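You operate a simulated robot arm through the tools that you are given. There is no shell and no other tool.

You run a simulated two-armed robot. Do the job below in one go: nothing can be reset, and whatever is moved stays where it is left.

TASK
Candle the turntable's eggs; move the cracked one to the short white rack.
Fine: all three on the white turntable; into the rack's free cup; lamp off, grey knob back at 1, no egg damaged, the others left in their cups.

Only the result counts: the job must be done as asked and must still hold three seconds after the hand-in. Knocking over, shifting, dropping, spilling or breaking anything else fails it.

THE ROBOT
Two 7-joint arms with two-finger parallel grippers on one trunk that stands fixed in place. Base frame: the origin is at the foot of the trunk, x ahead of it, y to its left, z up. Readings come in mm, degrees, newtons and seconds.
The left shoulder is at [60, 143, 926], the right one opposite. With the tool pointing down near the work surface each hand reaches from about 320 to 740 mm from the base axis, measured 20 degrees to its own side. Payload 1.57 kg a hand.
Tool frame (each hand has its own): the origin (TCP) lies between the finger pads and is the grasp point; the fingertips stand 30 mm ahead of it; z points along the fingers, y is the line along which they close. Largest opening 110 mm; finger width 24, thickness 12; the body of the gripper, 48 by 112 mm, starts 78 mm behind the TCP.
Orientation is that of the tool frame in the base frame, as a unit quaternion [x, y, z, w]. With the fingers straight down and closing along the base's y, the tool's x points along the base's -x, its y along +y and its z along -z.

THE INTERFACE
- The arms move only by the tool arm_command. It takes "left_rows", "right_rows" or both (then of equal length, played together; a hand with none holds still); each is a list of rows, each a list of 6 numbers: the shift along the base's x, y, z in units of 40 mm (1.0 is 40 mm), then the turn, a rotation vector about the base's x, y, z in units of 6 degrees (1.0 is 6 degrees). In form: [[x, y, z, rx, ry, rz], ...]. A call has 1 to 20 rows; each row shifts and turns the commanded pose from where the row before left it. "left_claw" and "right_claw" are, for a hand that has rows, the opening, from 0 (shut) to 1 (fully open), set as the call begins (left out, the last holds). A call with a number of a shift or a turn outside -1 to 1 is refused whole. A row lasts 0.2 s, in which the tool goes at most 50 mm and 8.6 degrees; a call with a longer step from one row to the next is refused whole, and so is a gripper value outside its range. A pose out of reach is approached as far as the arm can. The call stops where the force on the tool passes 60 N (or 10 N more than at its start, if that is more) or the arm is blocked; 0.2 s more then pass. Each finger travels about 45 mm/s and halts on what it meets, pressing with about 32 N; the grip force reading is that of the motor and also rises with nothing between the fingers. The clock runs only during rows and for 0.2 s after the last one: add rows that do not move to give the fingers time. It gives the time, the measured TCP pose, the force on the tool (base axes), the opening and the grip force at its end, in the units of the frame above (readings bear some noise), with the torque about the TCP (base axes, N m) and any sound that the robot's microphone picked up, and new pictures: "show" is both (left out), scene, wrist or none (wrist: the cameras of the hands that moved).
- Cameras (640 x 400 px; columns grow to the right, rows downward): "scene" is now at [39.3, -3.9, 1532.3]; the picture's right is [0.03, -1.00, 0.00], its down [-0.76, -0.02, -0.65] and it looks along [0.65, 0.02, -0.76] (base axes); focal length 358 px, centre (320, 200). "left" rides on the left gripper at [70, -16, -141] in its tool frame; the picture's right is [0.23, 0.97, 0.00], its down [-0.85, 0.20, -0.48] and it looks along [-0.47, 0.11, 0.88] (tool axes); focal length 222 px, centre (320, 200). "right" rides on the right gripper at [70, 16, -141] in its tool frame; the picture's right is [-0.23, 0.97, 0.00], its down [-0.86, -0.20, -0.48] and it looks along [-0.47, -0.11, 0.88] (tool axes); focal length 222 px, centre (320, 200). There is no depth. A picture from a camera that has moved, and an enlarged one, comes with that camera's place and axes in the base frame and with its lens. The place of the scene camera against the robot may be out by one fixed shift of up to 12 mm in any direction.
- move_column(by): slides the trunk up (or, below 0, down) by that many mm; the arms and the scene camera ride with it, the base frame stays. It gives what a move gives, with no picture.
- head_to(pan, tilt): turns the head with the scene camera to pan (to the left, within 86 degrees either way) and tilt (down, from -29 to 69), counted from straight ahead of the robot. It gives what a move gives, and a new picture of the scene camera.
- zoom(camera, box): a new picture of the part [left, top, right, bottom] of that camera's present view, enlarged. No time passes.
- hand_in(): hands the job in; it is judged then, once.

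Places have to be worked out from the pictures, the camera data and where the tool is seen. Open the grippers and draw the arms clear of the work before you hand the job in, unless the task says otherwise.

The tools are called after "Emit:" as name(argument=value, ...) on one line, values as JSON. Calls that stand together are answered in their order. arm_command: Moves the arms, as the interface text tells. Its arguments: {"type":"object","properties":{"left_rows":{"type":"array","items":{"type":"array","items":{"type":"number"}}},"left_claw":{"type":"number"},"right_rows":{"type":"array","items":{"type":"array","items":{"type":"number"}}},"right_claw":{"type":"number"},"show":{"type":"string","enum":["both","scene","wrist","none"]}},"required":[]} The other tools are called the same way: move_column (by) moves the trunk up or down; head_to (pan, tilt) turns the head that bears the scene camera; zoom (camera, box) takes an enlarged picture of a part of a camera's view; hand_in () hands the job in.

At the start:

```text
t: 0.0
left_ee_pos: [512.7, 141.3, 1092.5]
left_ee_rot: [0.001, 1.0, 0.0, 0.0]
left_force: [0.1, -0.5, 1.2]
left_wrist_torque: [0.03, -0.02, -0.03]
left_gripper_width: 110.2
left_finger_force: 0.0
right_ee_pos: [407.7, -216.5, 1093.5]
right_ee_rot: [0.0, 1.0, 0.0, 0.0]
right_force: [-0.8, -0.7, 0.6]
right_wrist_torque: [-0.01, 0.01, 0.0]
right_gripper_width: 110.2
right_finger_force: 0.1
trunk travel left (down, up): [-525.0, 65.0]
head pan, tilt (commanded): [1.8, 49.6]
```

scene: 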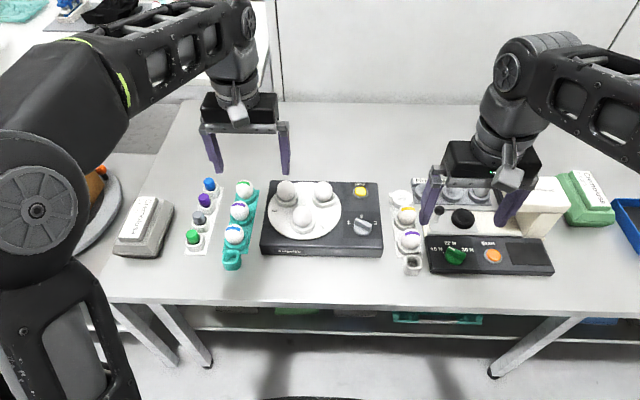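
right: 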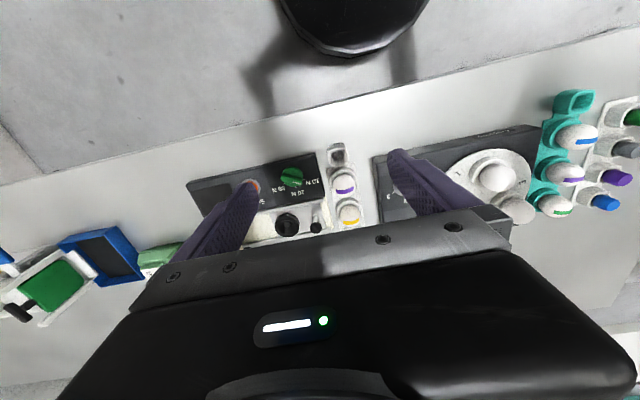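
left: 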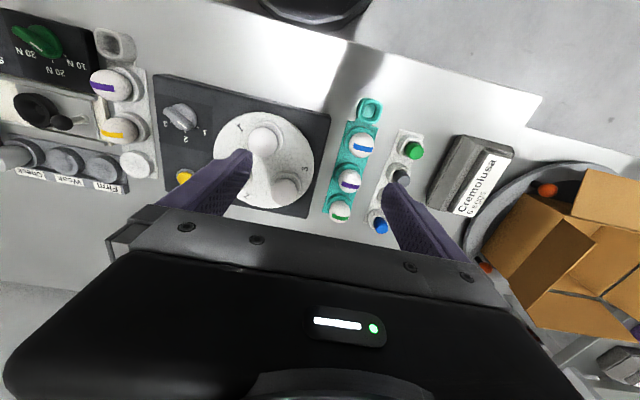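

I start by looking more closely at the turntable device, the racks and the device on the right.

Emit:
zoom(camera="scene", box=[250, 165, 400, 265])

Emit:
zoom(camera="scene", box=[380, 165, 570, 285])

Emit:
zoom(camera="scene", box=[110, 165, 270, 275])

Emit:
zoom(camera="left", box=[140, 60, 340, 220])

```text
4.00 times, centred on (325, 215) of scene
camera zoom: at [39.3, -3.9, 1532.3], right [0.03, -1.0, 0.0], down [-0.76, -0.02, -0.65], along [0.65, 0.02, -0.76], focal length 1433 px, centre (300, 140)
```

zoom: 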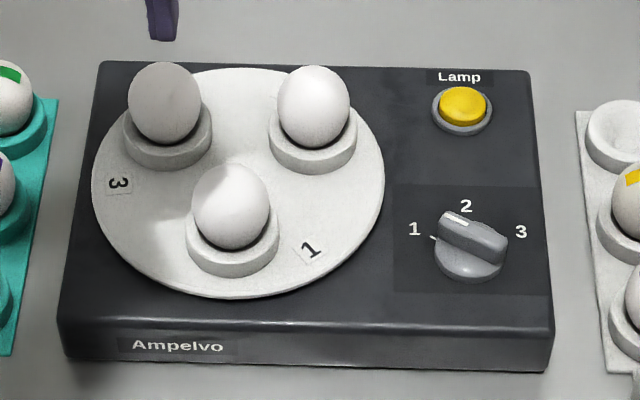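

```text
3.33 times, centred on (475, 225) of scene
camera zoom: at [39.3, -3.9, 1532.3], right [0.03, -1.0, 0.0], down [-0.76, -0.02, -0.65], along [0.65, 0.02, -0.76], focal length 1194 px, centre (-197, 117)
```

zoom: 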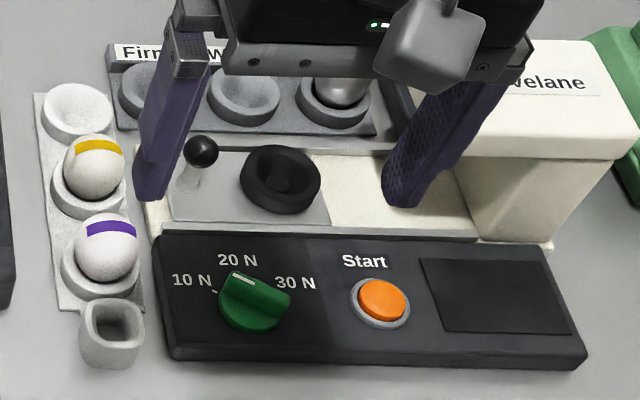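

```text
3.64 times, centred on (190, 220) of scene
camera zoom: at [39.3, -3.9, 1532.3], right [0.03, -1.0, 0.0], down [-0.76, -0.02, -0.65], along [0.65, 0.02, -0.76], focal length 1303 px, centre (793, 127)
```

zoom: 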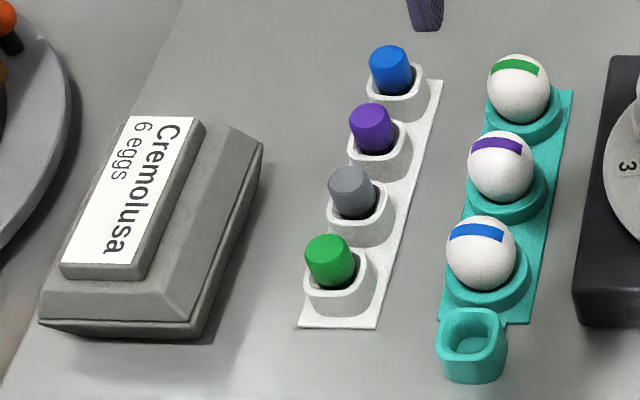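

```text
2.50 times, centred on (240, 140) of left
camera zoom: at [444.1, 125.6, 1233.3], right [-0.23, 0.97, 0.0], down [0.85, 0.2, 0.48], along [0.47, 0.11, -0.88], focal length 555 px, centre (520, 350)
```

zoom: 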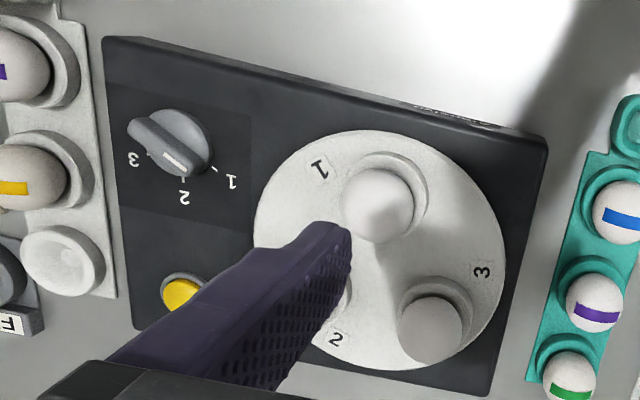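

The device has a yellow Lamp button, a grey selector knob and a turntable with three eggs; the candidate white rack is right of it with a free far cup. I look around with the head before touching anything.

Emit:
head_to(pan=-35, tilt=45)

Emit:
head_to(pan=35, tilt=45)

Emit:
head_to(pan=0, tilt=55)

```text
t: 1.0
left_ee_pos: [513.5, 140.5, 1092.0]
left_ee_rot: [0.0, 1.0, 0.0, 0.0]
left_force: [-0.3, 0.2, -1.0]
left_wrist_torque: [0.02, 0.01, -0.03]
left_gripper_width: 110.0
left_finger_force: 0.1
right_ee_pos: [407.7, -215.1, 1093.5]
right_ee_rot: [0.0, 1.0, 0.0, 0.0]
right_force: [-0.4, 0.8, -0.2]
right_wrist_torque: [0.0, 0.01, -0.02]
right_gripper_width: 109.7
right_finger_force: 0.1
trunk travel left (down, up): [-525.0, 65.0]
head pan, tilt (commanded): [-35.0, 45.0]
camera scene: at [28.6, -53.0, 1538.6], right [-0.57, -0.82, 0.0], down [-0.58, 0.4, -0.71], along [0.58, -0.4, -0.71], focal length 358 px, centre (320, 200)
```

scene: 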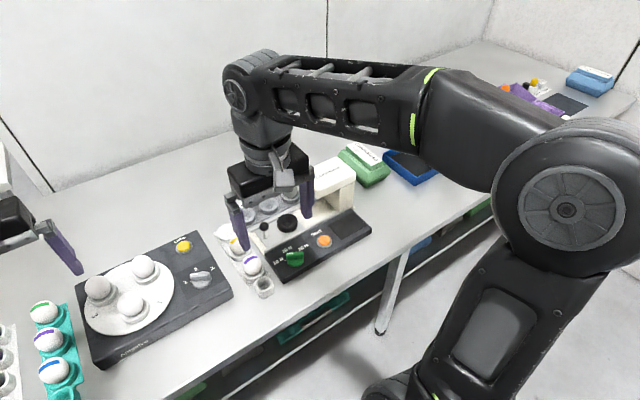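

```text
t: 2.4
left_ee_pos: [513.8, 141.7, 1092.5]
left_ee_rot: [0.0, 1.0, 0.0, -0.001]
left_force: [-0.2, -0.2, -0.3]
left_wrist_torque: [0.0, 0.02, 0.0]
left_gripper_width: 109.8
left_finger_force: 0.0
right_ee_pos: [408.7, -214.7, 1092.9]
right_ee_rot: [0.0, 1.0, 0.0, 0.0]
right_force: [-0.2, -0.4, 0.1]
right_wrist_torque: [0.01, 0.02, 0.01]
right_gripper_width: 110.0
right_finger_force: 0.1
trunk travel left (down, up): [-525.0, 65.0]
head pan, tilt (commanded): [35.0, 45.0]
camera scene: at [28.6, 40.2, 1538.6], right [0.57, -0.82, 0.0], down [-0.58, -0.41, -0.71], along [0.58, 0.41, -0.71], focal length 358 px, centre (320, 200)
```

scene: 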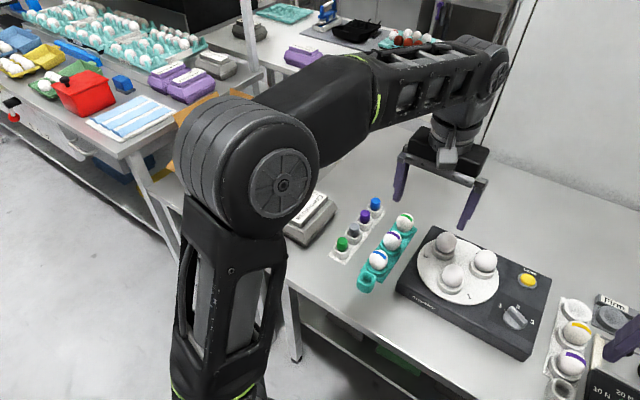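

```text
t: 3.5
left_ee_pos: [512.6, 141.2, 1092.5]
left_ee_rot: [-0.001, 1.0, -0.001, 0.0]
left_force: [0.1, 0.1, -0.5]
left_wrist_torque: [0.01, 0.0, 0.01]
left_gripper_width: 109.9
left_finger_force: 0.0
right_ee_pos: [407.1, -215.9, 1093.5]
right_ee_rot: [-0.001, 1.0, 0.0, 0.001]
right_force: [0.1, -0.7, 0.2]
right_wrist_torque: [-0.01, 0.0, -0.02]
right_gripper_width: 109.8
right_finger_force: 0.0
trunk travel left (down, up): [-525.0, 65.0]
head pan, tilt (commanded): [0.0, 55.0]
camera scene: at [34.1, -6.3, 1525.2], right [0.0, -1.0, 0.0], down [-0.82, 0.0, -0.57], along [0.57, 0.0, -0.82], focal length 358 px, centre (320, 200)
```

scene: 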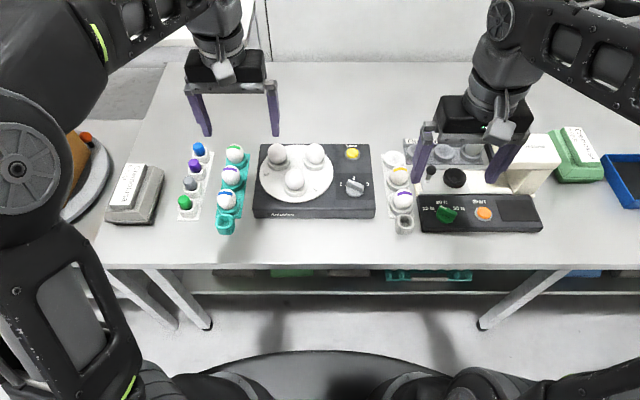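

Layout is clear: three round cups in the short white rack right of the device. I zoom with both wrist cameras to triangulate positions.

Emit:
zoom(camera="right", box=[320, 110, 560, 260])

Emit:
zoom(camera="left", box=[70, 10, 230, 210])

Emit:
zoom(camera="scene", box=[240, 135, 420, 245])

```text
2.67 times, centred on (440, 185) of right
camera zoom: at [337.6, -198.3, 1235.1], right [0.23, 0.97, 0.0], down [0.86, -0.2, 0.48], along [0.47, -0.11, -0.88], focal length 592 px, centre (0, 240)
```

zoom: 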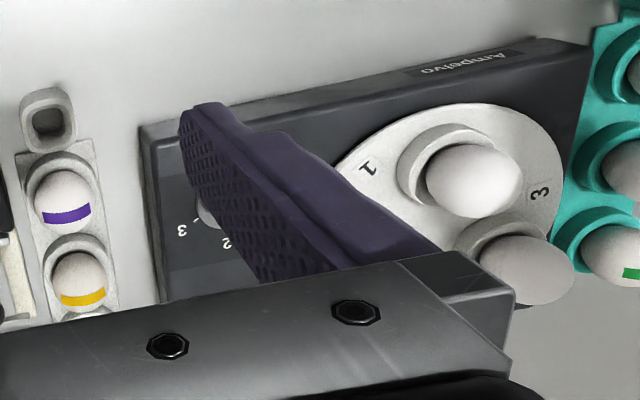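

```text
2.00 times, centred on (150, 110) of left
camera zoom: at [444.1, 125.7, 1233.3], right [-0.23, 0.97, 0.0], down [0.85, 0.2, 0.48], along [0.47, 0.11, -0.88], focal length 444 px, centre (660, 380)
```

zoom: 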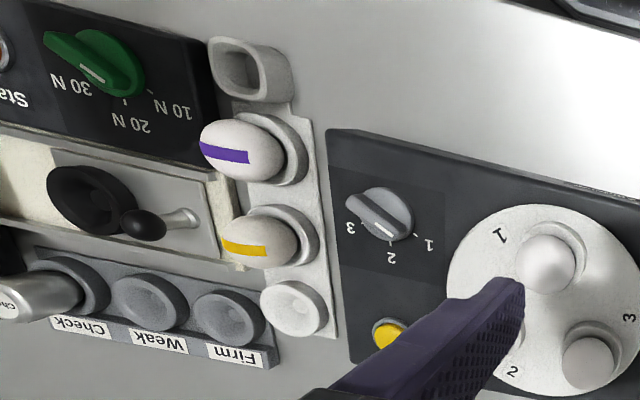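

```text
3.56 times, centred on (330, 190) of scene
camera zoom: at [34.1, -6.3, 1525.2], right [0.0, -1.0, 0.0], down [-0.82, 0.0, -0.57], along [0.57, 0.0, -0.82], focal length 1274 px, centre (284, 236)
```

zoom: 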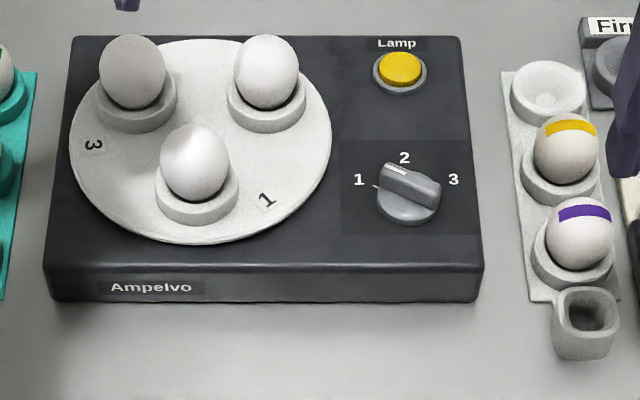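

Triangulating roughly, the egg device top lies near z≈830 mm and the button near (665,-92). I draw the left arm out to the left (it shades the eggs) and bring the right hand over the knob area for a closer wrist view.

Emit:
arm_command(left_rows=[[-0.25, 0.83, 0, 0, 0, 0], [-0.25, 0.83, 0, 0, 0, 0], [-0.25, 0.83, 0, 0, 0, 0], [-0.25, 0.83, 0, 0, 0, 0], [-0.25, 0.83, 0, 0, 0, 0], [-0.25, 0.83, 0, 0, 0, 0]], right_rows=[[0.6, 0.45, -0.2, 0, 0, 0], [0.6, 0.45, -0.2, 0, 0, 0], [0.6, 0.45, -0.2, 0, 0, 0], [0.6, 0.45, -0.2, 0, 0, 0], [0.6, 0.45, -0.2, 0, 0, 0], [0.6, 0.45, -0.2, 0, 0, 0]])

```text
t: 4.8
left_ee_pos: [453.1, 338.5, 1089.4]
left_ee_rot: [0.0, 1.0, 0.0, 0.001]
left_force: [-0.9, 0.6, -0.8]
left_wrist_torque: [-0.02, -0.01, 0.02]
left_gripper_width: 109.8
left_finger_force: 0.0
right_ee_pos: [551.5, -106.4, 1044.0]
right_ee_rot: [-0.001, 1.0, 0.0, 0.0]
right_force: [-0.6, -0.2, 0.3]
right_wrist_torque: [-0.04, 0.02, -0.01]
right_gripper_width: 110.2
right_finger_force: 0.0
trunk travel left (down, up): [-525.0, 65.0]
head pan, tilt (commanded): [0.0, 55.0]
camera scene: at [34.6, -5.3, 1525.2], right [0.0, -1.0, 0.0], down [-0.82, 0.0, -0.57], along [0.57, 0.0, -0.82], focal length 358 px, centre (320, 200)
camera right: at [481.8, -89.1, 1185.5], right [0.23, 0.97, 0.0], down [0.86, -0.2, 0.48], along [0.47, -0.11, -0.88], focal length 222 px, centre (320, 200)
camera left: at [383.9, 323.3, 1230.9], right [-0.23, 0.97, 0.0], down [0.86, 0.2, 0.48], along [0.47, 0.11, -0.88], focal length 222 px, centre (320, 200)
```

scene: 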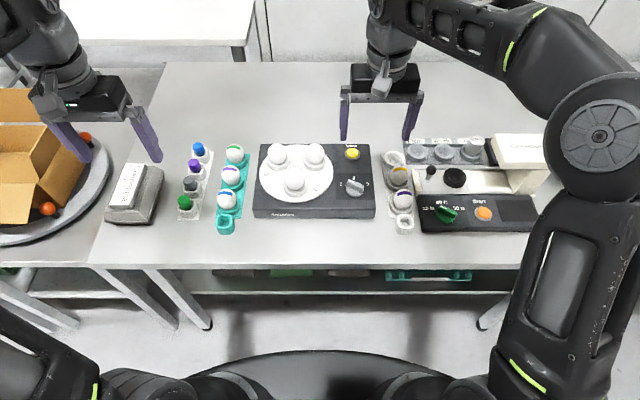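
right: 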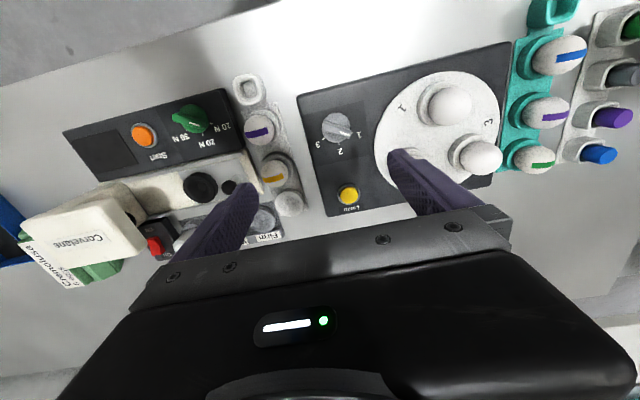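
left: 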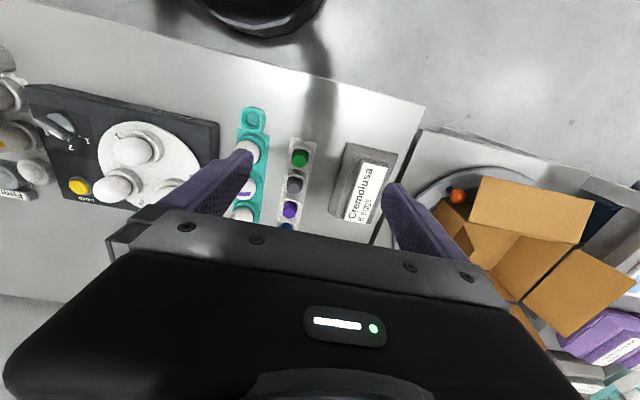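

The view is better now. I enlarge both wrist pictures and the scene picture for triangulation.

Emit:
zoom(camera="right", box=[230, 60, 550, 260])

Emit:
zoom(camera="left", box=[0, 60, 240, 210])

Emit:
zoom(camera="scene", box=[240, 130, 432, 250])

```text
2.00 times, centred on (390, 160) of right
camera zoom: at [481.8, -89.1, 1185.5], right [0.23, 0.97, 0.0], down [0.86, -0.2, 0.48], along [0.47, -0.11, -0.88], focal length 444 px, centre (180, 280)
```

zoom: 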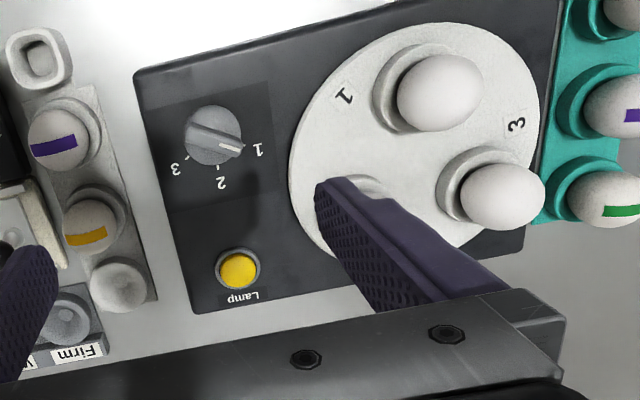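

```text
2.67 times, centred on (120, 135) of left
camera zoom: at [383.9, 323.3, 1230.9], right [-0.23, 0.97, 0.0], down [0.86, 0.2, 0.48], along [0.47, 0.11, -0.88], focal length 592 px, centre (853, 373)
```

zoom: 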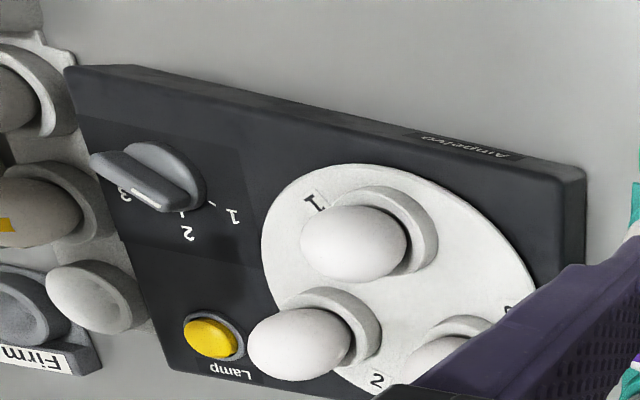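

```text
3.33 times, centred on (336, 190) of scene
camera zoom: at [34.6, -5.3, 1525.2], right [0.0, -1.0, 0.0], down [-0.82, 0.0, -0.57], along [0.57, 0.0, -0.82], focal length 1194 px, centre (267, 233)
```

zoom: 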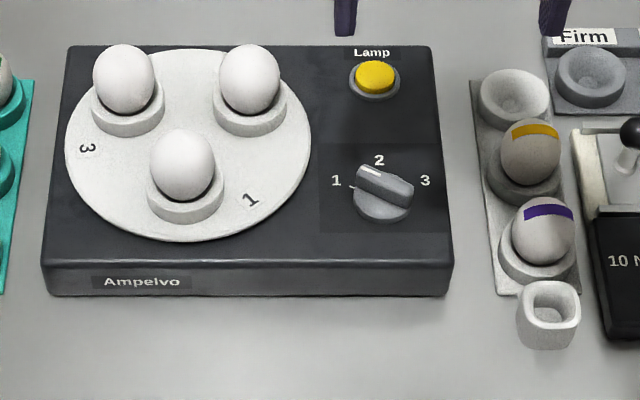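

Triangulation from both wrists agrees: button ≈(665,-80,848), knob ≈(550,-79,863), eggs A(549,60) B(628,15) C(628,105) at z≈887, free cup ≈(677,-193,810). I bring the closed right hand above the Lamp button.

Emit:
arm_command(right_rows=[[0.5675, 0.13, -0.5, 0, 0, 0], [0.5675, 0.13, -0.5, 0, 0, 0], [0.5675, 0.13, -0.5, 0, 0, 0], [0.5675, 0.13, -0.5, 0, 0, 0], [0.5675, 0.13, -0.5, 0, 0, 0], [0, 0, 0, 0, 0, 0], [0, 0, 0, 0, 0, 0]], right_claw=0)

```text
t: 6.5
left_ee_pos: [453.2, 338.2, 1090.7]
left_ee_rot: [-0.001, 1.0, 0.0, 0.0]
left_force: [0.5, -0.5, 0.4]
left_wrist_torque: [0.01, 0.01, -0.05]
left_gripper_width: 110.1
left_finger_force: 0.0
right_ee_pos: [664.7, -79.9, 945.4]
right_ee_rot: [0.0, 1.0, 0.0, 0.0]
right_force: [-0.5, -0.7, 0.9]
right_wrist_torque: [0.01, 0.01, 0.03]
right_gripper_width: 0.0
right_finger_force: 17.7
trunk travel left (down, up): [-525.0, 65.0]
head pan, tilt (commanded): [0.0, 55.0]
camera scene: at [34.3, -6.1, 1525.2], right [0.0, -1.0, 0.0], down [-0.82, 0.0, -0.57], along [0.57, 0.0, -0.82], focal length 358 px, centre (320, 200)
camera right: at [593.9, -62.4, 1088.1], right [0.23, 0.97, 0.0], down [0.86, -0.2, 0.48], along [0.47, -0.11, -0.88], focal length 222 px, centre (320, 200)
```

scene: 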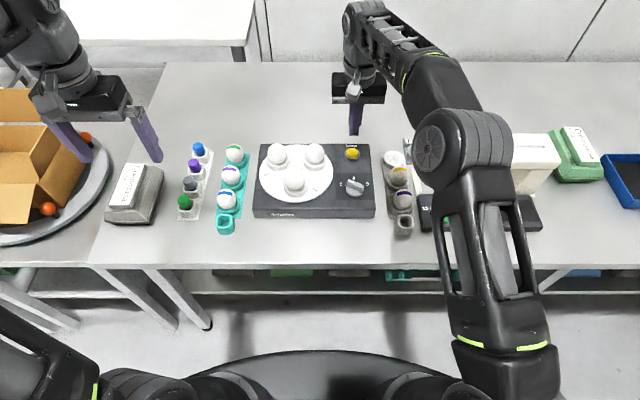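
right: 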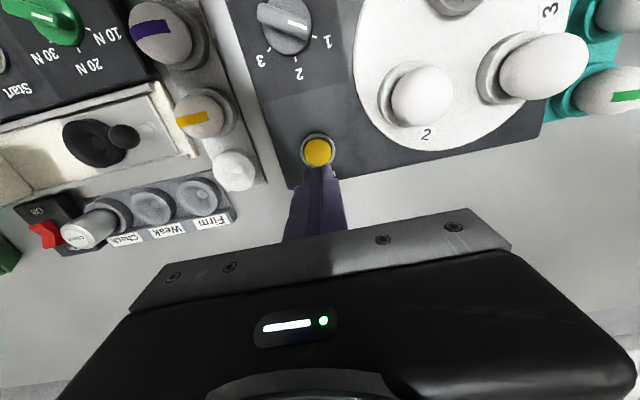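

The closed fingertips line up over the yellow button. I descend to just above it, then proceed in small steps.

Emit:
arm_command(right_rows=[[0, 0, -0.375, 0, 0, 0], [0, 0, -0.375, 0, 0, 0], [0, 0, -0.375, 0, 0, 0], [0, 0, -0.15, 0, 0, 0], [0, 0, -0.15, 0, 0, 0]], right_claw=0)

```text
t: 7.7
left_ee_pos: [452.5, 338.7, 1090.6]
left_ee_rot: [0.0, 1.0, 0.0, -0.001]
left_force: [0.2, -0.2, -0.3]
left_wrist_torque: [0.04, 0.01, -0.03]
left_gripper_width: 110.0
left_finger_force: 0.1
right_ee_pos: [663.4, -81.4, 887.6]
right_ee_rot: [0.0, 1.0, -0.001, 0.0]
right_force: [0.2, 0.2, 0.9]
right_wrist_torque: [0.01, -0.01, -0.02]
right_gripper_width: 0.0
right_finger_force: 21.3
trunk travel left (down, up): [-525.0, 65.0]
head pan, tilt (commanded): [0.0, 55.0]
camera scene: at [34.2, -6.3, 1525.2], right [0.0, -1.0, 0.0], down [-0.82, 0.0, -0.57], along [0.57, 0.0, -0.82], focal length 358 px, centre (320, 200)
camera right: at [593.3, -65.0, 1030.6], right [0.23, 0.97, 0.0], down [0.86, -0.2, 0.48], along [0.47, -0.11, -0.88], focal length 222 px, centre (320, 200)
```

scene: 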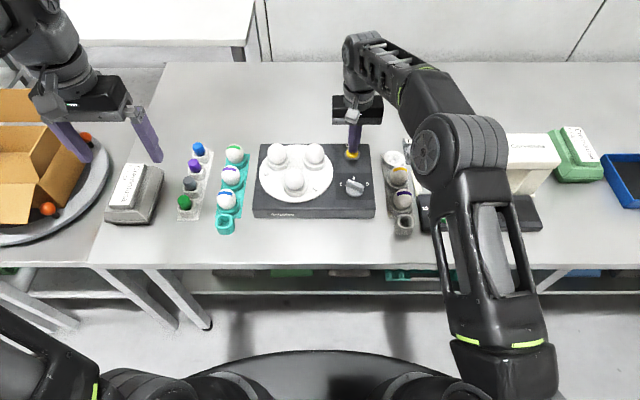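
right: 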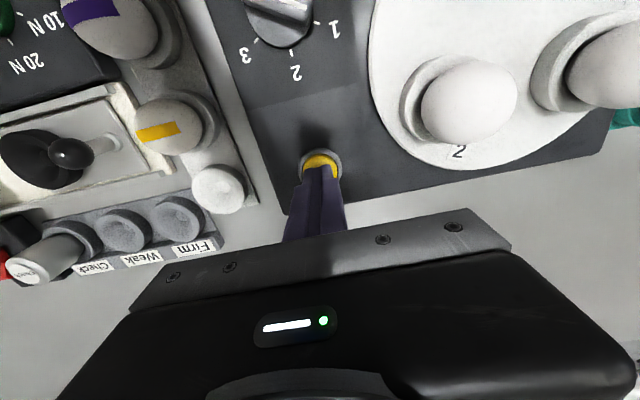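

Tip now about 9 mm above the button's top. I continue in 2 mm steps, watching force and sound.

Emit:
arm_command(right_rows=[[0, 0, -0.05, 0, 0, 0], [0, 0, -0.05, 0, 0, 0], [0, 0, -0.05, 0, 0, 0], [0, 0, -0.05, 0, 0, 0], [0, 0, -0.05, 0, 0, 0]], right_claw=0)

```text
t: 8.8
left_ee_pos: [451.6, 336.7, 1092.4]
left_ee_rot: [0.001, 1.0, 0.0, 0.001]
left_force: [0.1, 0.3, 0.6]
left_wrist_torque: [0.04, 0.0, 0.02]
left_gripper_width: 110.0
left_finger_force: 0.0
right_ee_pos: [665.6, -80.9, 880.3]
right_ee_rot: [0.0, 1.0, 0.0, 0.002]
right_force: [-2.5, -1.4, 10.9]
right_wrist_torque: [-0.05, 0.11, 0.0]
right_gripper_width: 0.0
right_finger_force: 20.8
trunk travel left (down, up): [-525.0, 65.0]
head pan, tilt (commanded): [0.0, 55.0]
heard: click
camera scene: at [32.6, -6.4, 1525.5], right [0.0, -1.0, 0.0], down [-0.82, 0.0, -0.57], along [0.57, 0.0, -0.82], focal length 358 px, centre (320, 200)
camera right: at [593.9, -64.0, 1021.7], right [0.23, 0.97, 0.0], down [0.85, -0.2, 0.48], along [0.47, -0.11, -0.88], focal length 222 px, centre (320, 200)
```

scene: 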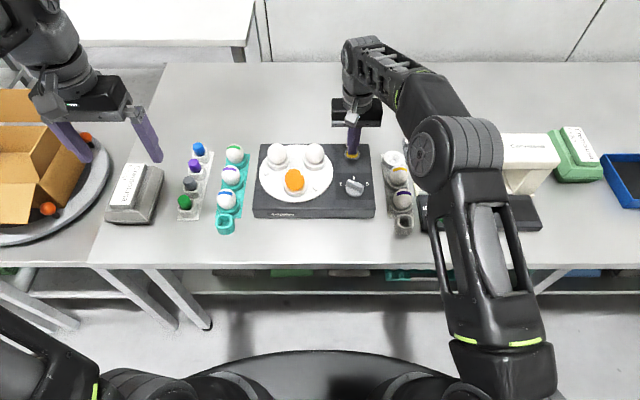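
right: 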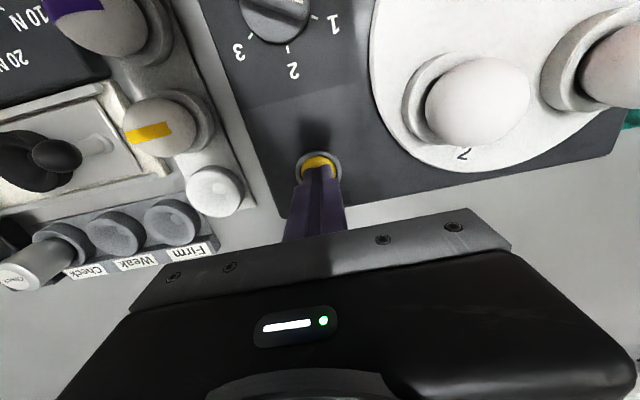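

A click was heard and the front egg (A, position 1) glows. I lift off the button and check the lamp stays on, then inspect the glowing egg.

Emit:
arm_command(right_rows=[[0, 0, 0.5, 0, 0, 0], [0, 0, 0.5, 0, 0, 0], [0, 0, 0.5, 0, 0, 0], [0, 0, 0.5, 0, 0, 0], [0, 0, 0.5, 0, 0, 0]], right_claw=0)

Emit:
zoom(camera="scene", box=[264, 160, 328, 200])

Emit:
zoom(camera="left", box=[60, 110, 220, 210])

```text
t: 10.1
left_ee_pos: [451.6, 337.1, 1092.2]
left_ee_rot: [-0.001, 1.0, 0.0, 0.001]
left_force: [-1.6, -0.7, -0.7]
left_wrist_torque: [-0.02, 0.04, 0.01]
left_gripper_width: 110.0
left_finger_force: 0.0
right_ee_pos: [665.5, -80.1, 947.5]
right_ee_rot: [-0.001, 1.0, 0.0, 0.001]
right_force: [0.2, 0.3, 0.3]
right_wrist_torque: [-0.02, 0.0, 0.02]
right_gripper_width: 0.0
right_finger_force: 21.1
right hand out of reach, approached as far as the arm can: row 4, 5
trunk travel left (down, up): [-525.0, 65.0]
head pan, tilt (commanded): [0.0, 55.0]
camera scene: at [33.9, -6.2, 1525.2], right [0.0, -1.0, 0.0], down [-0.82, 0.0, -0.57], along [0.57, 0.0, -0.82], focal length 358 px, centre (320, 200)
camera right: at [595.3, -63.6, 1090.0], right [0.23, 0.97, 0.0], down [0.85, -0.2, 0.48], along [0.47, -0.11, -0.88], focal length 222 px, centre (320, 200)
```

scene: 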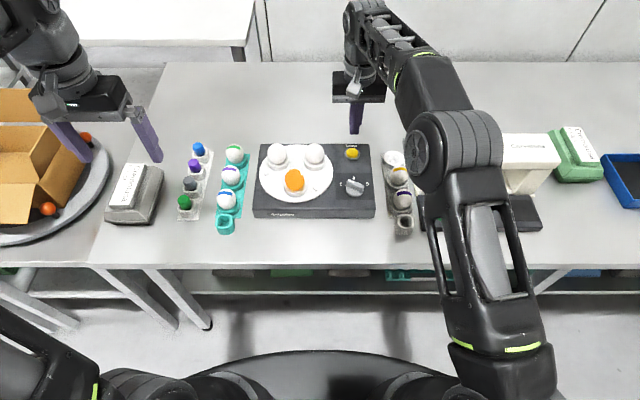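
right: 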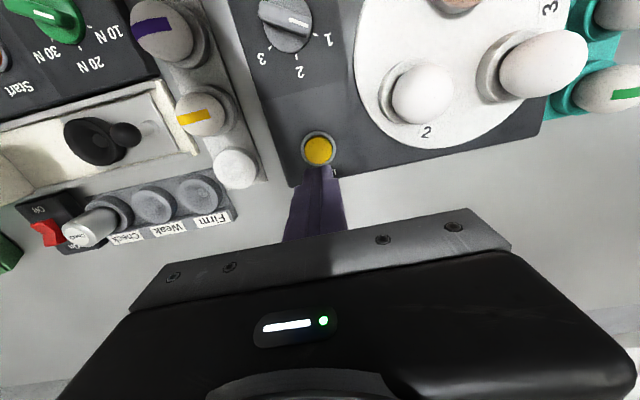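

```text
10.00 times, centred on (296, 180) of scene
camera zoom: at [33.9, -6.2, 1525.2], right [0.0, -1.0, 0.0], down [-0.82, 0.0, -0.57], along [0.57, 0.0, -0.82], focal length 3583 px, centre (560, 400)
```

zoom: 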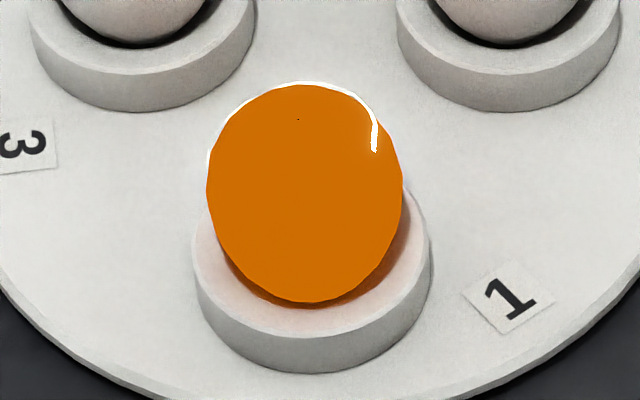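

```text
4.00 times, centred on (140, 160) of left
camera zoom: at [383.5, 322.2, 1231.4], right [-0.23, 0.97, 0.0], down [0.85, 0.2, 0.48], along [0.47, 0.11, -0.88], focal length 888 px, centre (1040, 360)
```

zoom: 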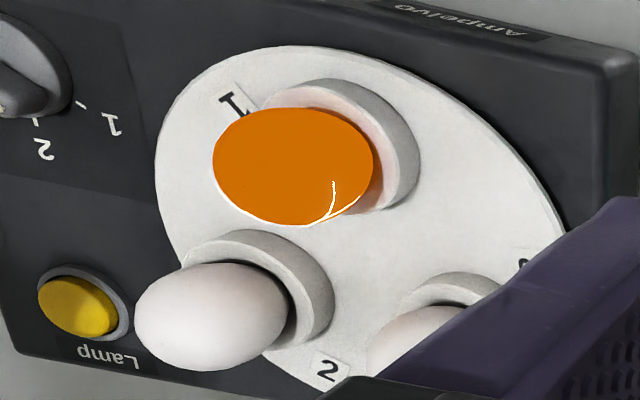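

The lamp stays on and egg 1 shows a bright line near its far side; I must compare all three. I move above the knob, turning the hand +57° so that the fingers will close across its bar.

Emit:
arm_command(right_rows=[[-0.29, 0, 0, 0, 0, 0.95], [-0.29, 0, 0, 0, 0, 0.95], [-0.29, 0, 0, 0, 0, 0.95], [-0.29, 0, 0, 0, 0, 0.95], [-0.29, 0, 0, 0, 0, 0.95], [-0.29, 0, 0, 0, 0, 0.95], [-0.29, 0, 0, 0, 0, 0.95], [-0.29, 0, 0, 0, 0, 0.95], [-0.29, 0, 0, 0, 0, 0.95], [-0.29, 0, 0, 0, 0, 0.95]], right_claw=0.5)

```text
t: 12.2
left_ee_pos: [452.6, 337.9, 1090.5]
left_ee_rot: [-0.001, 1.0, 0.0, 0.0]
left_force: [-0.1, -0.4, -1.0]
left_wrist_torque: [0.01, -0.04, -0.03]
left_gripper_width: 109.9
left_finger_force: 0.1
right_ee_pos: [549.9, -81.3, 950.0]
right_ee_rot: [-0.479, 0.878, -0.001, -0.001]
right_force: [0.3, -1.1, 0.5]
right_wrist_torque: [0.01, 0.02, 0.01]
right_gripper_width: 55.3
right_finger_force: 0.0
trunk travel left (down, up): [-525.0, 65.0]
head pan, tilt (commanded): [0.0, 55.0]
camera scene: at [33.8, -6.4, 1525.2], right [0.0, -1.0, 0.0], down [-0.82, 0.0, -0.57], along [0.57, 0.0, -0.82], focal length 358 px, centre (320, 200)
camera right: at [497.7, -130.0, 1092.4], right [-0.7, 0.72, 0.0], down [0.63, 0.61, 0.48], along [0.34, 0.33, -0.88], focal length 222 px, centre (320, 200)
```

scene: 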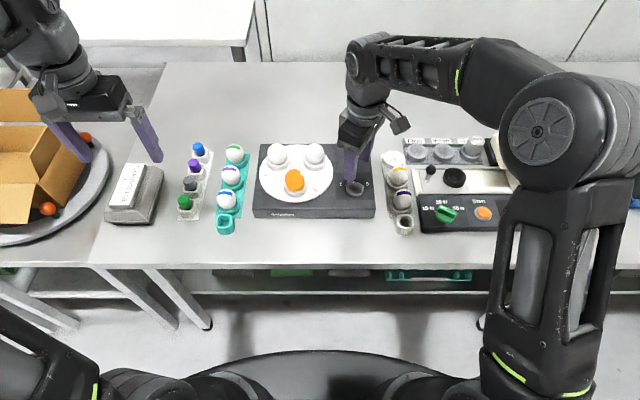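
right: 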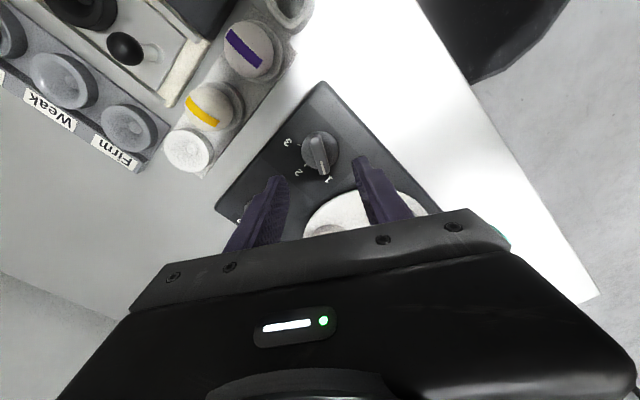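

Emit:
zoom(camera="right", box=[240, 90, 400, 190])

```text
4.00 times, centred on (320, 140) of right
camera zoom: at [497.7, -130.0, 1092.4], right [-0.7, 0.72, 0.0], down [0.63, 0.61, 0.48], along [0.34, 0.33, -0.88], focal length 888 px, centre (320, 440)
```

zoom: 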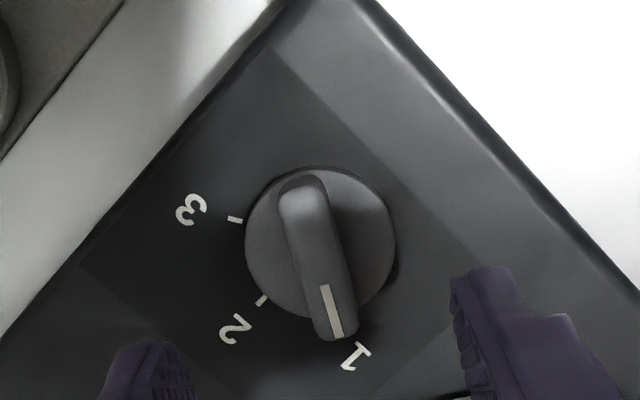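

The fingers' line is square to the knob's bar. I descend to about fingertip z≈856 with the fingers straddling the bar and look.

Emit:
arm_command(right_rows=[[-0.05, 0, -0.4, 0, 0, 0], [0, 0, -0.4, 0, 0, 0], [0, 0, -0.4, 0, 0, 0], [0, 0, -0.2, 0, 0, 0], [0, 0, -0.1, 0, 0, 0], [0, 0, -0.1, 0, 0, 0]], right_claw=0.45, show="wrist")

Emit:
zoom(camera="right", box=[240, 90, 400, 240])

Emit:
zoom(camera="scene", box=[320, 140, 400, 220])

Emit:
zoom(camera="left", box=[20, 70, 140, 190])

```text
t: 13.7
left_ee_pos: [453.7, 338.9, 1092.2]
left_ee_rot: [0.001, 1.0, -0.001, 0.0]
left_force: [-0.3, -0.2, 0.2]
left_wrist_torque: [-0.03, 0.0, 0.02]
left_gripper_width: 110.1
left_finger_force: 0.1
right_ee_pos: [548.1, -80.8, 886.4]
right_ee_rot: [-0.477, 0.879, -0.001, 0.001]
right_force: [0.3, -0.8, 0.0]
right_wrist_torque: [-0.01, 0.0, 0.0]
right_gripper_width: 49.3
right_finger_force: 0.1
trunk travel left (down, up): [-525.0, 65.0]
head pan, tilt (commanded): [0.0, 55.0]
camera right: at [496.5, -130.1, 1027.8], right [-0.69, 0.72, 0.0], down [0.63, 0.61, 0.48], along [0.34, 0.33, -0.88], focal length 222 px, centre (320, 200)
```

right: 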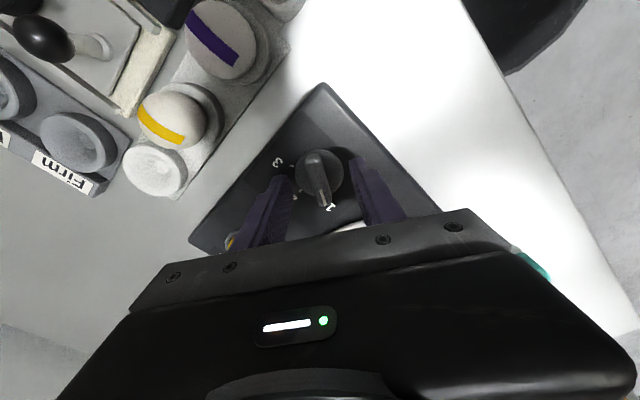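

```text
2.67 times, centred on (320, 165) of right
camera zoom: at [496.5, -130.1, 1027.8], right [-0.69, 0.72, 0.0], down [0.63, 0.61, 0.48], along [0.34, 0.33, -0.88], focal length 592 px, centre (320, 293)
```

zoom: 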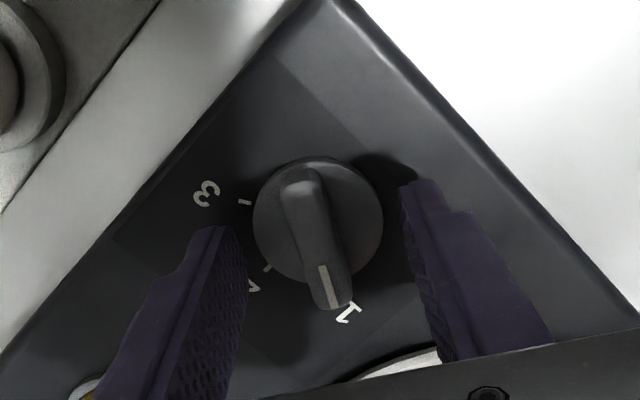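

```text
5.00 times, centred on (360, 180) of scene
camera zoom: at [34.1, -6.3, 1525.2], right [0.0, -1.0, 0.0], down [-0.82, 0.0, -0.57], along [0.57, 0.0, -0.82], focal length 1792 px, centre (120, 300)
```

zoom: 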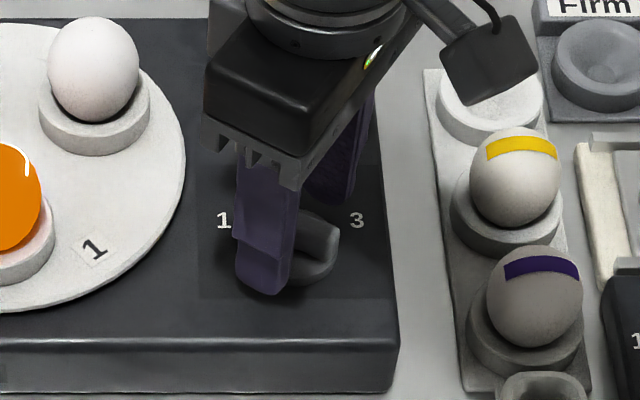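

```text
3.33 times, centred on (80, 130) of left
camera zoom: at [383.7, 322.1, 1231.4], right [-0.23, 0.97, 0.0], down [0.85, 0.2, 0.48], along [0.47, 0.11, -0.88], focal length 740 px, centre (1120, 433)
```

zoom: 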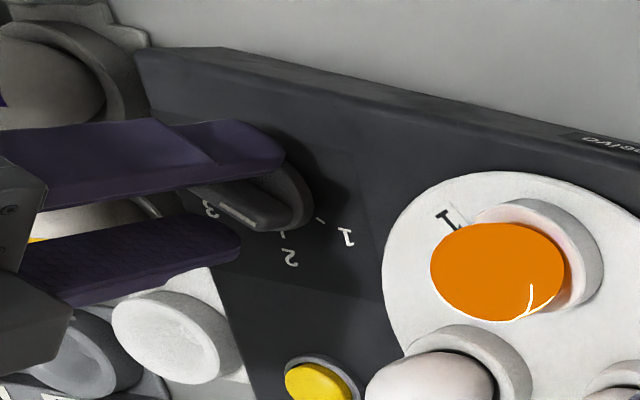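

Fingers straddle the bar well. I lower 4 mm more and close on the bar.

Emit:
arm_command(right_rows=[[0, 0, -0.05, 0, 0, 0], [0, 0, -0.05, 0, 0, 0]], right_claw=0.45, show="none")

Emit:
arm_command(right_rows=[[0, 0, 0, 0, 0, 0], [0, 0, 0, 0, 0, 0], [0, 0, 0, 0, 0, 0], [0, 0, 0, 0, 0, 0]], right_claw=0.03, show="both")

Emit:
zoom(camera="right", box=[240, 90, 400, 240])

```text
t: 14.2
left_ee_pos: [452.4, 337.5, 1090.2]
left_ee_rot: [0.0, 1.0, 0.0, 0.0]
left_force: [0.3, 0.0, 0.1]
left_wrist_torque: [-0.01, 0.0, 0.0]
left_gripper_width: 109.8
left_finger_force: 0.0
right_ee_pos: [549.1, -81.2, 882.4]
right_ee_rot: [-0.478, 0.878, 0.0, -0.001]
right_force: [0.6, -0.8, 1.1]
right_wrist_torque: [0.04, 0.01, 0.0]
right_gripper_width: 49.4
right_finger_force: 0.0
trunk travel left (down, up): [-525.0, 65.0]
head pan, tilt (commanded): [0.0, 55.0]
```

```text
t: 15.2
left_ee_pos: [452.8, 336.8, 1091.1]
left_ee_rot: [-0.001, 1.0, 0.0, 0.0]
left_force: [-0.2, -0.1, 0.0]
left_wrist_torque: [0.05, 0.02, -0.02]
left_gripper_width: 110.0
left_finger_force: 0.1
right_ee_pos: [549.0, -81.9, 883.7]
right_ee_rot: [-0.478, 0.879, 0.001, 0.0]
right_force: [1.5, -1.6, 0.6]
right_wrist_torque: [-0.06, -0.09, 0.01]
right_gripper_width: 41.8
right_finger_force: 44.9
trunk travel left (down, up): [-525.0, 65.0]
head pan, tilt (commanded): [0.0, 55.0]
camera scene: at [34.3, -6.5, 1525.2], right [0.0, -1.0, 0.0], down [-0.82, 0.0, -0.57], along [0.57, 0.0, -0.82], focal length 358 px, centre (320, 200)
camera right: at [497.1, -130.5, 1024.4], right [-0.69, 0.72, 0.0], down [0.63, 0.61, 0.48], along [0.34, 0.33, -0.88], focal length 222 px, centre (320, 200)
```

scene: 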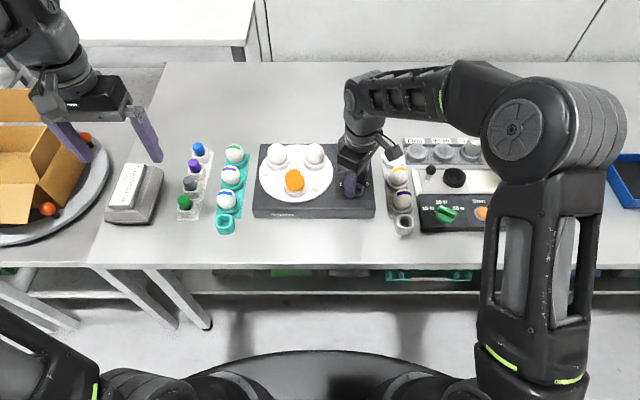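
right: 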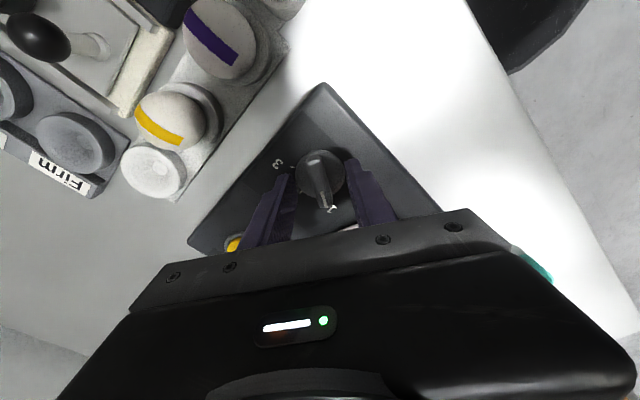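

```text
2.67 times, centred on (320, 165) of right
camera zoom: at [497.1, -130.5, 1024.4], right [-0.69, 0.72, 0.0], down [0.63, 0.61, 0.48], along [0.34, 0.33, -0.88], focal length 592 px, centre (320, 293)
```

zoom: 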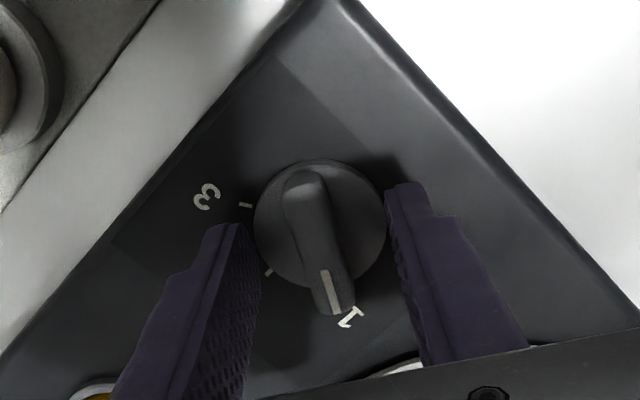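

The fingers stopped at 42 mm: they hold the knob's round base, not the bar. I open, rise 6 mm and close again on the bar.

Emit:
arm_command(right_rows=[[0, 0, 0, 0, 0, 0], [0, 0, 0.08, 0, 0, 0], [0, 0, 0.08, 0, 0, 0]], right_claw=0.5, show="none")

Emit:
arm_command(right_rows=[[0, 0, 0, 0, 0, 0], [0, 0, 0, 0, 0, 0], [0, 0, 0, 0, 0, 0], [0, 0, 0, 0, 0, 0], [0, 0, 0, 0, 0, 0]], right_claw=0.03, show="wrist")

Emit:
zoom(camera="right", box=[240, 90, 400, 240])

```text
t: 16.1
left_ee_pos: [452.8, 337.1, 1091.5]
left_ee_rot: [0.0, 1.0, 0.001, 0.0]
left_force: [0.0, -0.1, 0.2]
left_wrist_torque: [-0.01, 0.0, 0.0]
left_gripper_width: 110.3
left_finger_force: 0.1
right_ee_pos: [547.7, -81.1, 888.6]
right_ee_rot: [-0.477, 0.879, 0.0, 0.0]
right_force: [0.2, -0.1, -0.6]
right_wrist_torque: [-0.01, 0.05, -0.03]
right_gripper_width: 55.1
right_finger_force: 0.0
trunk travel left (down, up): [-525.0, 65.0]
head pan, tilt (commanded): [0.0, 55.0]
```

```text
t: 17.2
left_ee_pos: [453.3, 337.9, 1091.0]
left_ee_rot: [0.0, 1.0, 0.001, -0.001]
left_force: [0.8, -0.4, 0.3]
left_wrist_torque: [-0.02, 0.03, -0.01]
left_gripper_width: 110.0
left_finger_force: 0.0
right_ee_pos: [549.2, -82.0, 887.6]
right_ee_rot: [-0.477, 0.879, 0.0, 0.0]
right_force: [3.9, -3.1, 1.1]
right_wrist_torque: [-0.03, -0.12, 0.01]
right_gripper_width: 12.4
right_finger_force: 29.5
trunk travel left (down, up): [-525.0, 65.0]
head pan, tilt (commanded): [0.0, 55.0]
camera right: at [496.9, -130.5, 1030.2], right [-0.69, 0.72, 0.0], down [0.63, 0.61, 0.48], along [0.35, 0.33, -0.88], focal length 222 px, centre (320, 200)
```

right: 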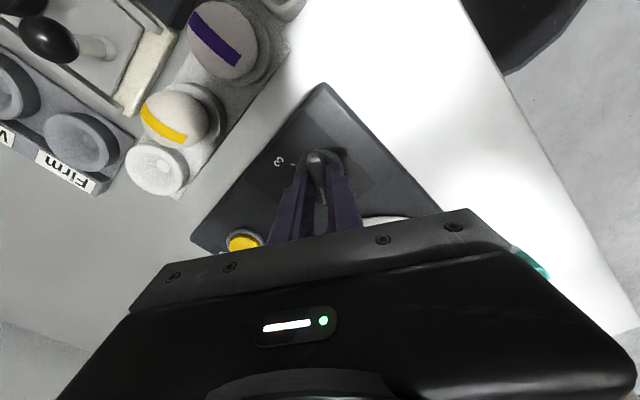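

```text
2.67 times, centred on (320, 165) of right
camera zoom: at [496.9, -130.5, 1030.2], right [-0.69, 0.72, 0.0], down [0.63, 0.61, 0.48], along [0.35, 0.33, -0.88], focal length 592 px, centre (320, 293)
```

zoom: 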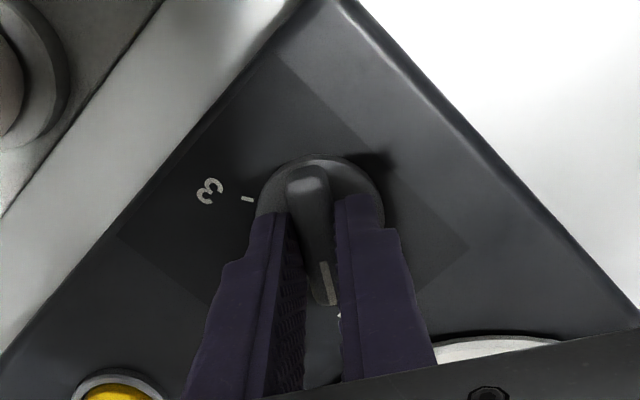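

The fingers hold the bar (12.4 mm) with the TCP on the knob's axis. I turn it -57° toward 2.

Emit:
arm_command(right_rows=[[0, 0, 0, 0, 0, -0.95], [0, 0, 0, 0, 0, -0.95], [0, 0, 0, 0, 0, -0.95], [0, 0, 0, 0, 0, -0.95], [0, 0, 0, 0, 0, -0.95], [0, 0, 0, 0, 0, -0.95], [0, 0, 0, 0, 0, -0.95], [0, 0, 0, 0, 0, -0.95], [0, 0, 0, 0, 0, -0.95], [0, 0, 0, 0, 0, -0.95], [0, 0, 0, 0, 0, 0]], right_claw=0.03)

```text
t: 19.6
left_ee_pos: [453.6, 336.5, 1091.9]
left_ee_rot: [0.0, 1.0, 0.0, 0.0]
left_force: [0.4, -0.6, -1.3]
left_wrist_torque: [-0.02, -0.03, 0.01]
left_gripper_width: 110.0
left_finger_force: 0.0
right_ee_pos: [548.8, -82.1, 888.0]
right_ee_rot: [0.001, 1.0, 0.001, 0.001]
right_force: [15.1, -5.0, 9.4]
right_wrist_torque: [-0.15, -0.6, 0.0]
right_gripper_width: 12.4
right_finger_force: 29.9
trunk travel left (down, up): [-525.0, 65.0]
head pan, tilt (commanded): [0.0, 55.0]
camera scene: at [35.1, -6.9, 1525.2], right [0.0, -1.0, 0.0], down [-0.82, 0.0, -0.57], along [0.57, 0.0, -0.82], focal length 358 px, centre (320, 200)
camera right: at [478.6, -64.6, 1030.1], right [0.23, 0.97, 0.0], down [0.85, -0.2, 0.48], along [0.47, -0.11, -0.88], focal length 222 px, centre (320, 200)
```

scene: 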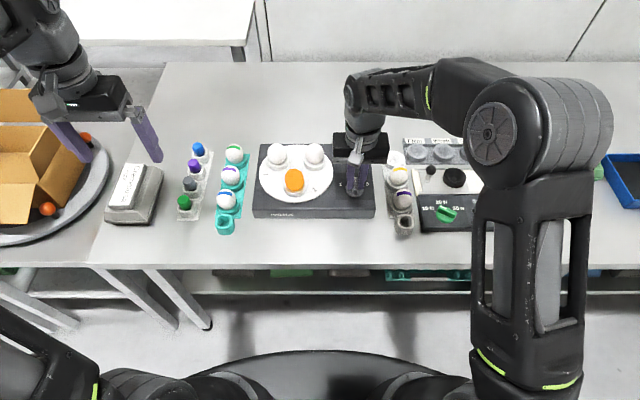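
right: 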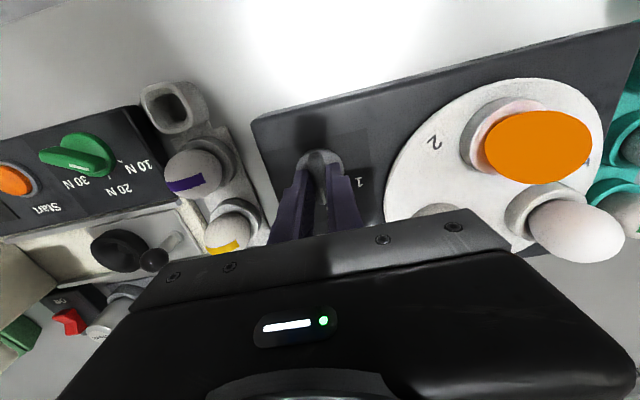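

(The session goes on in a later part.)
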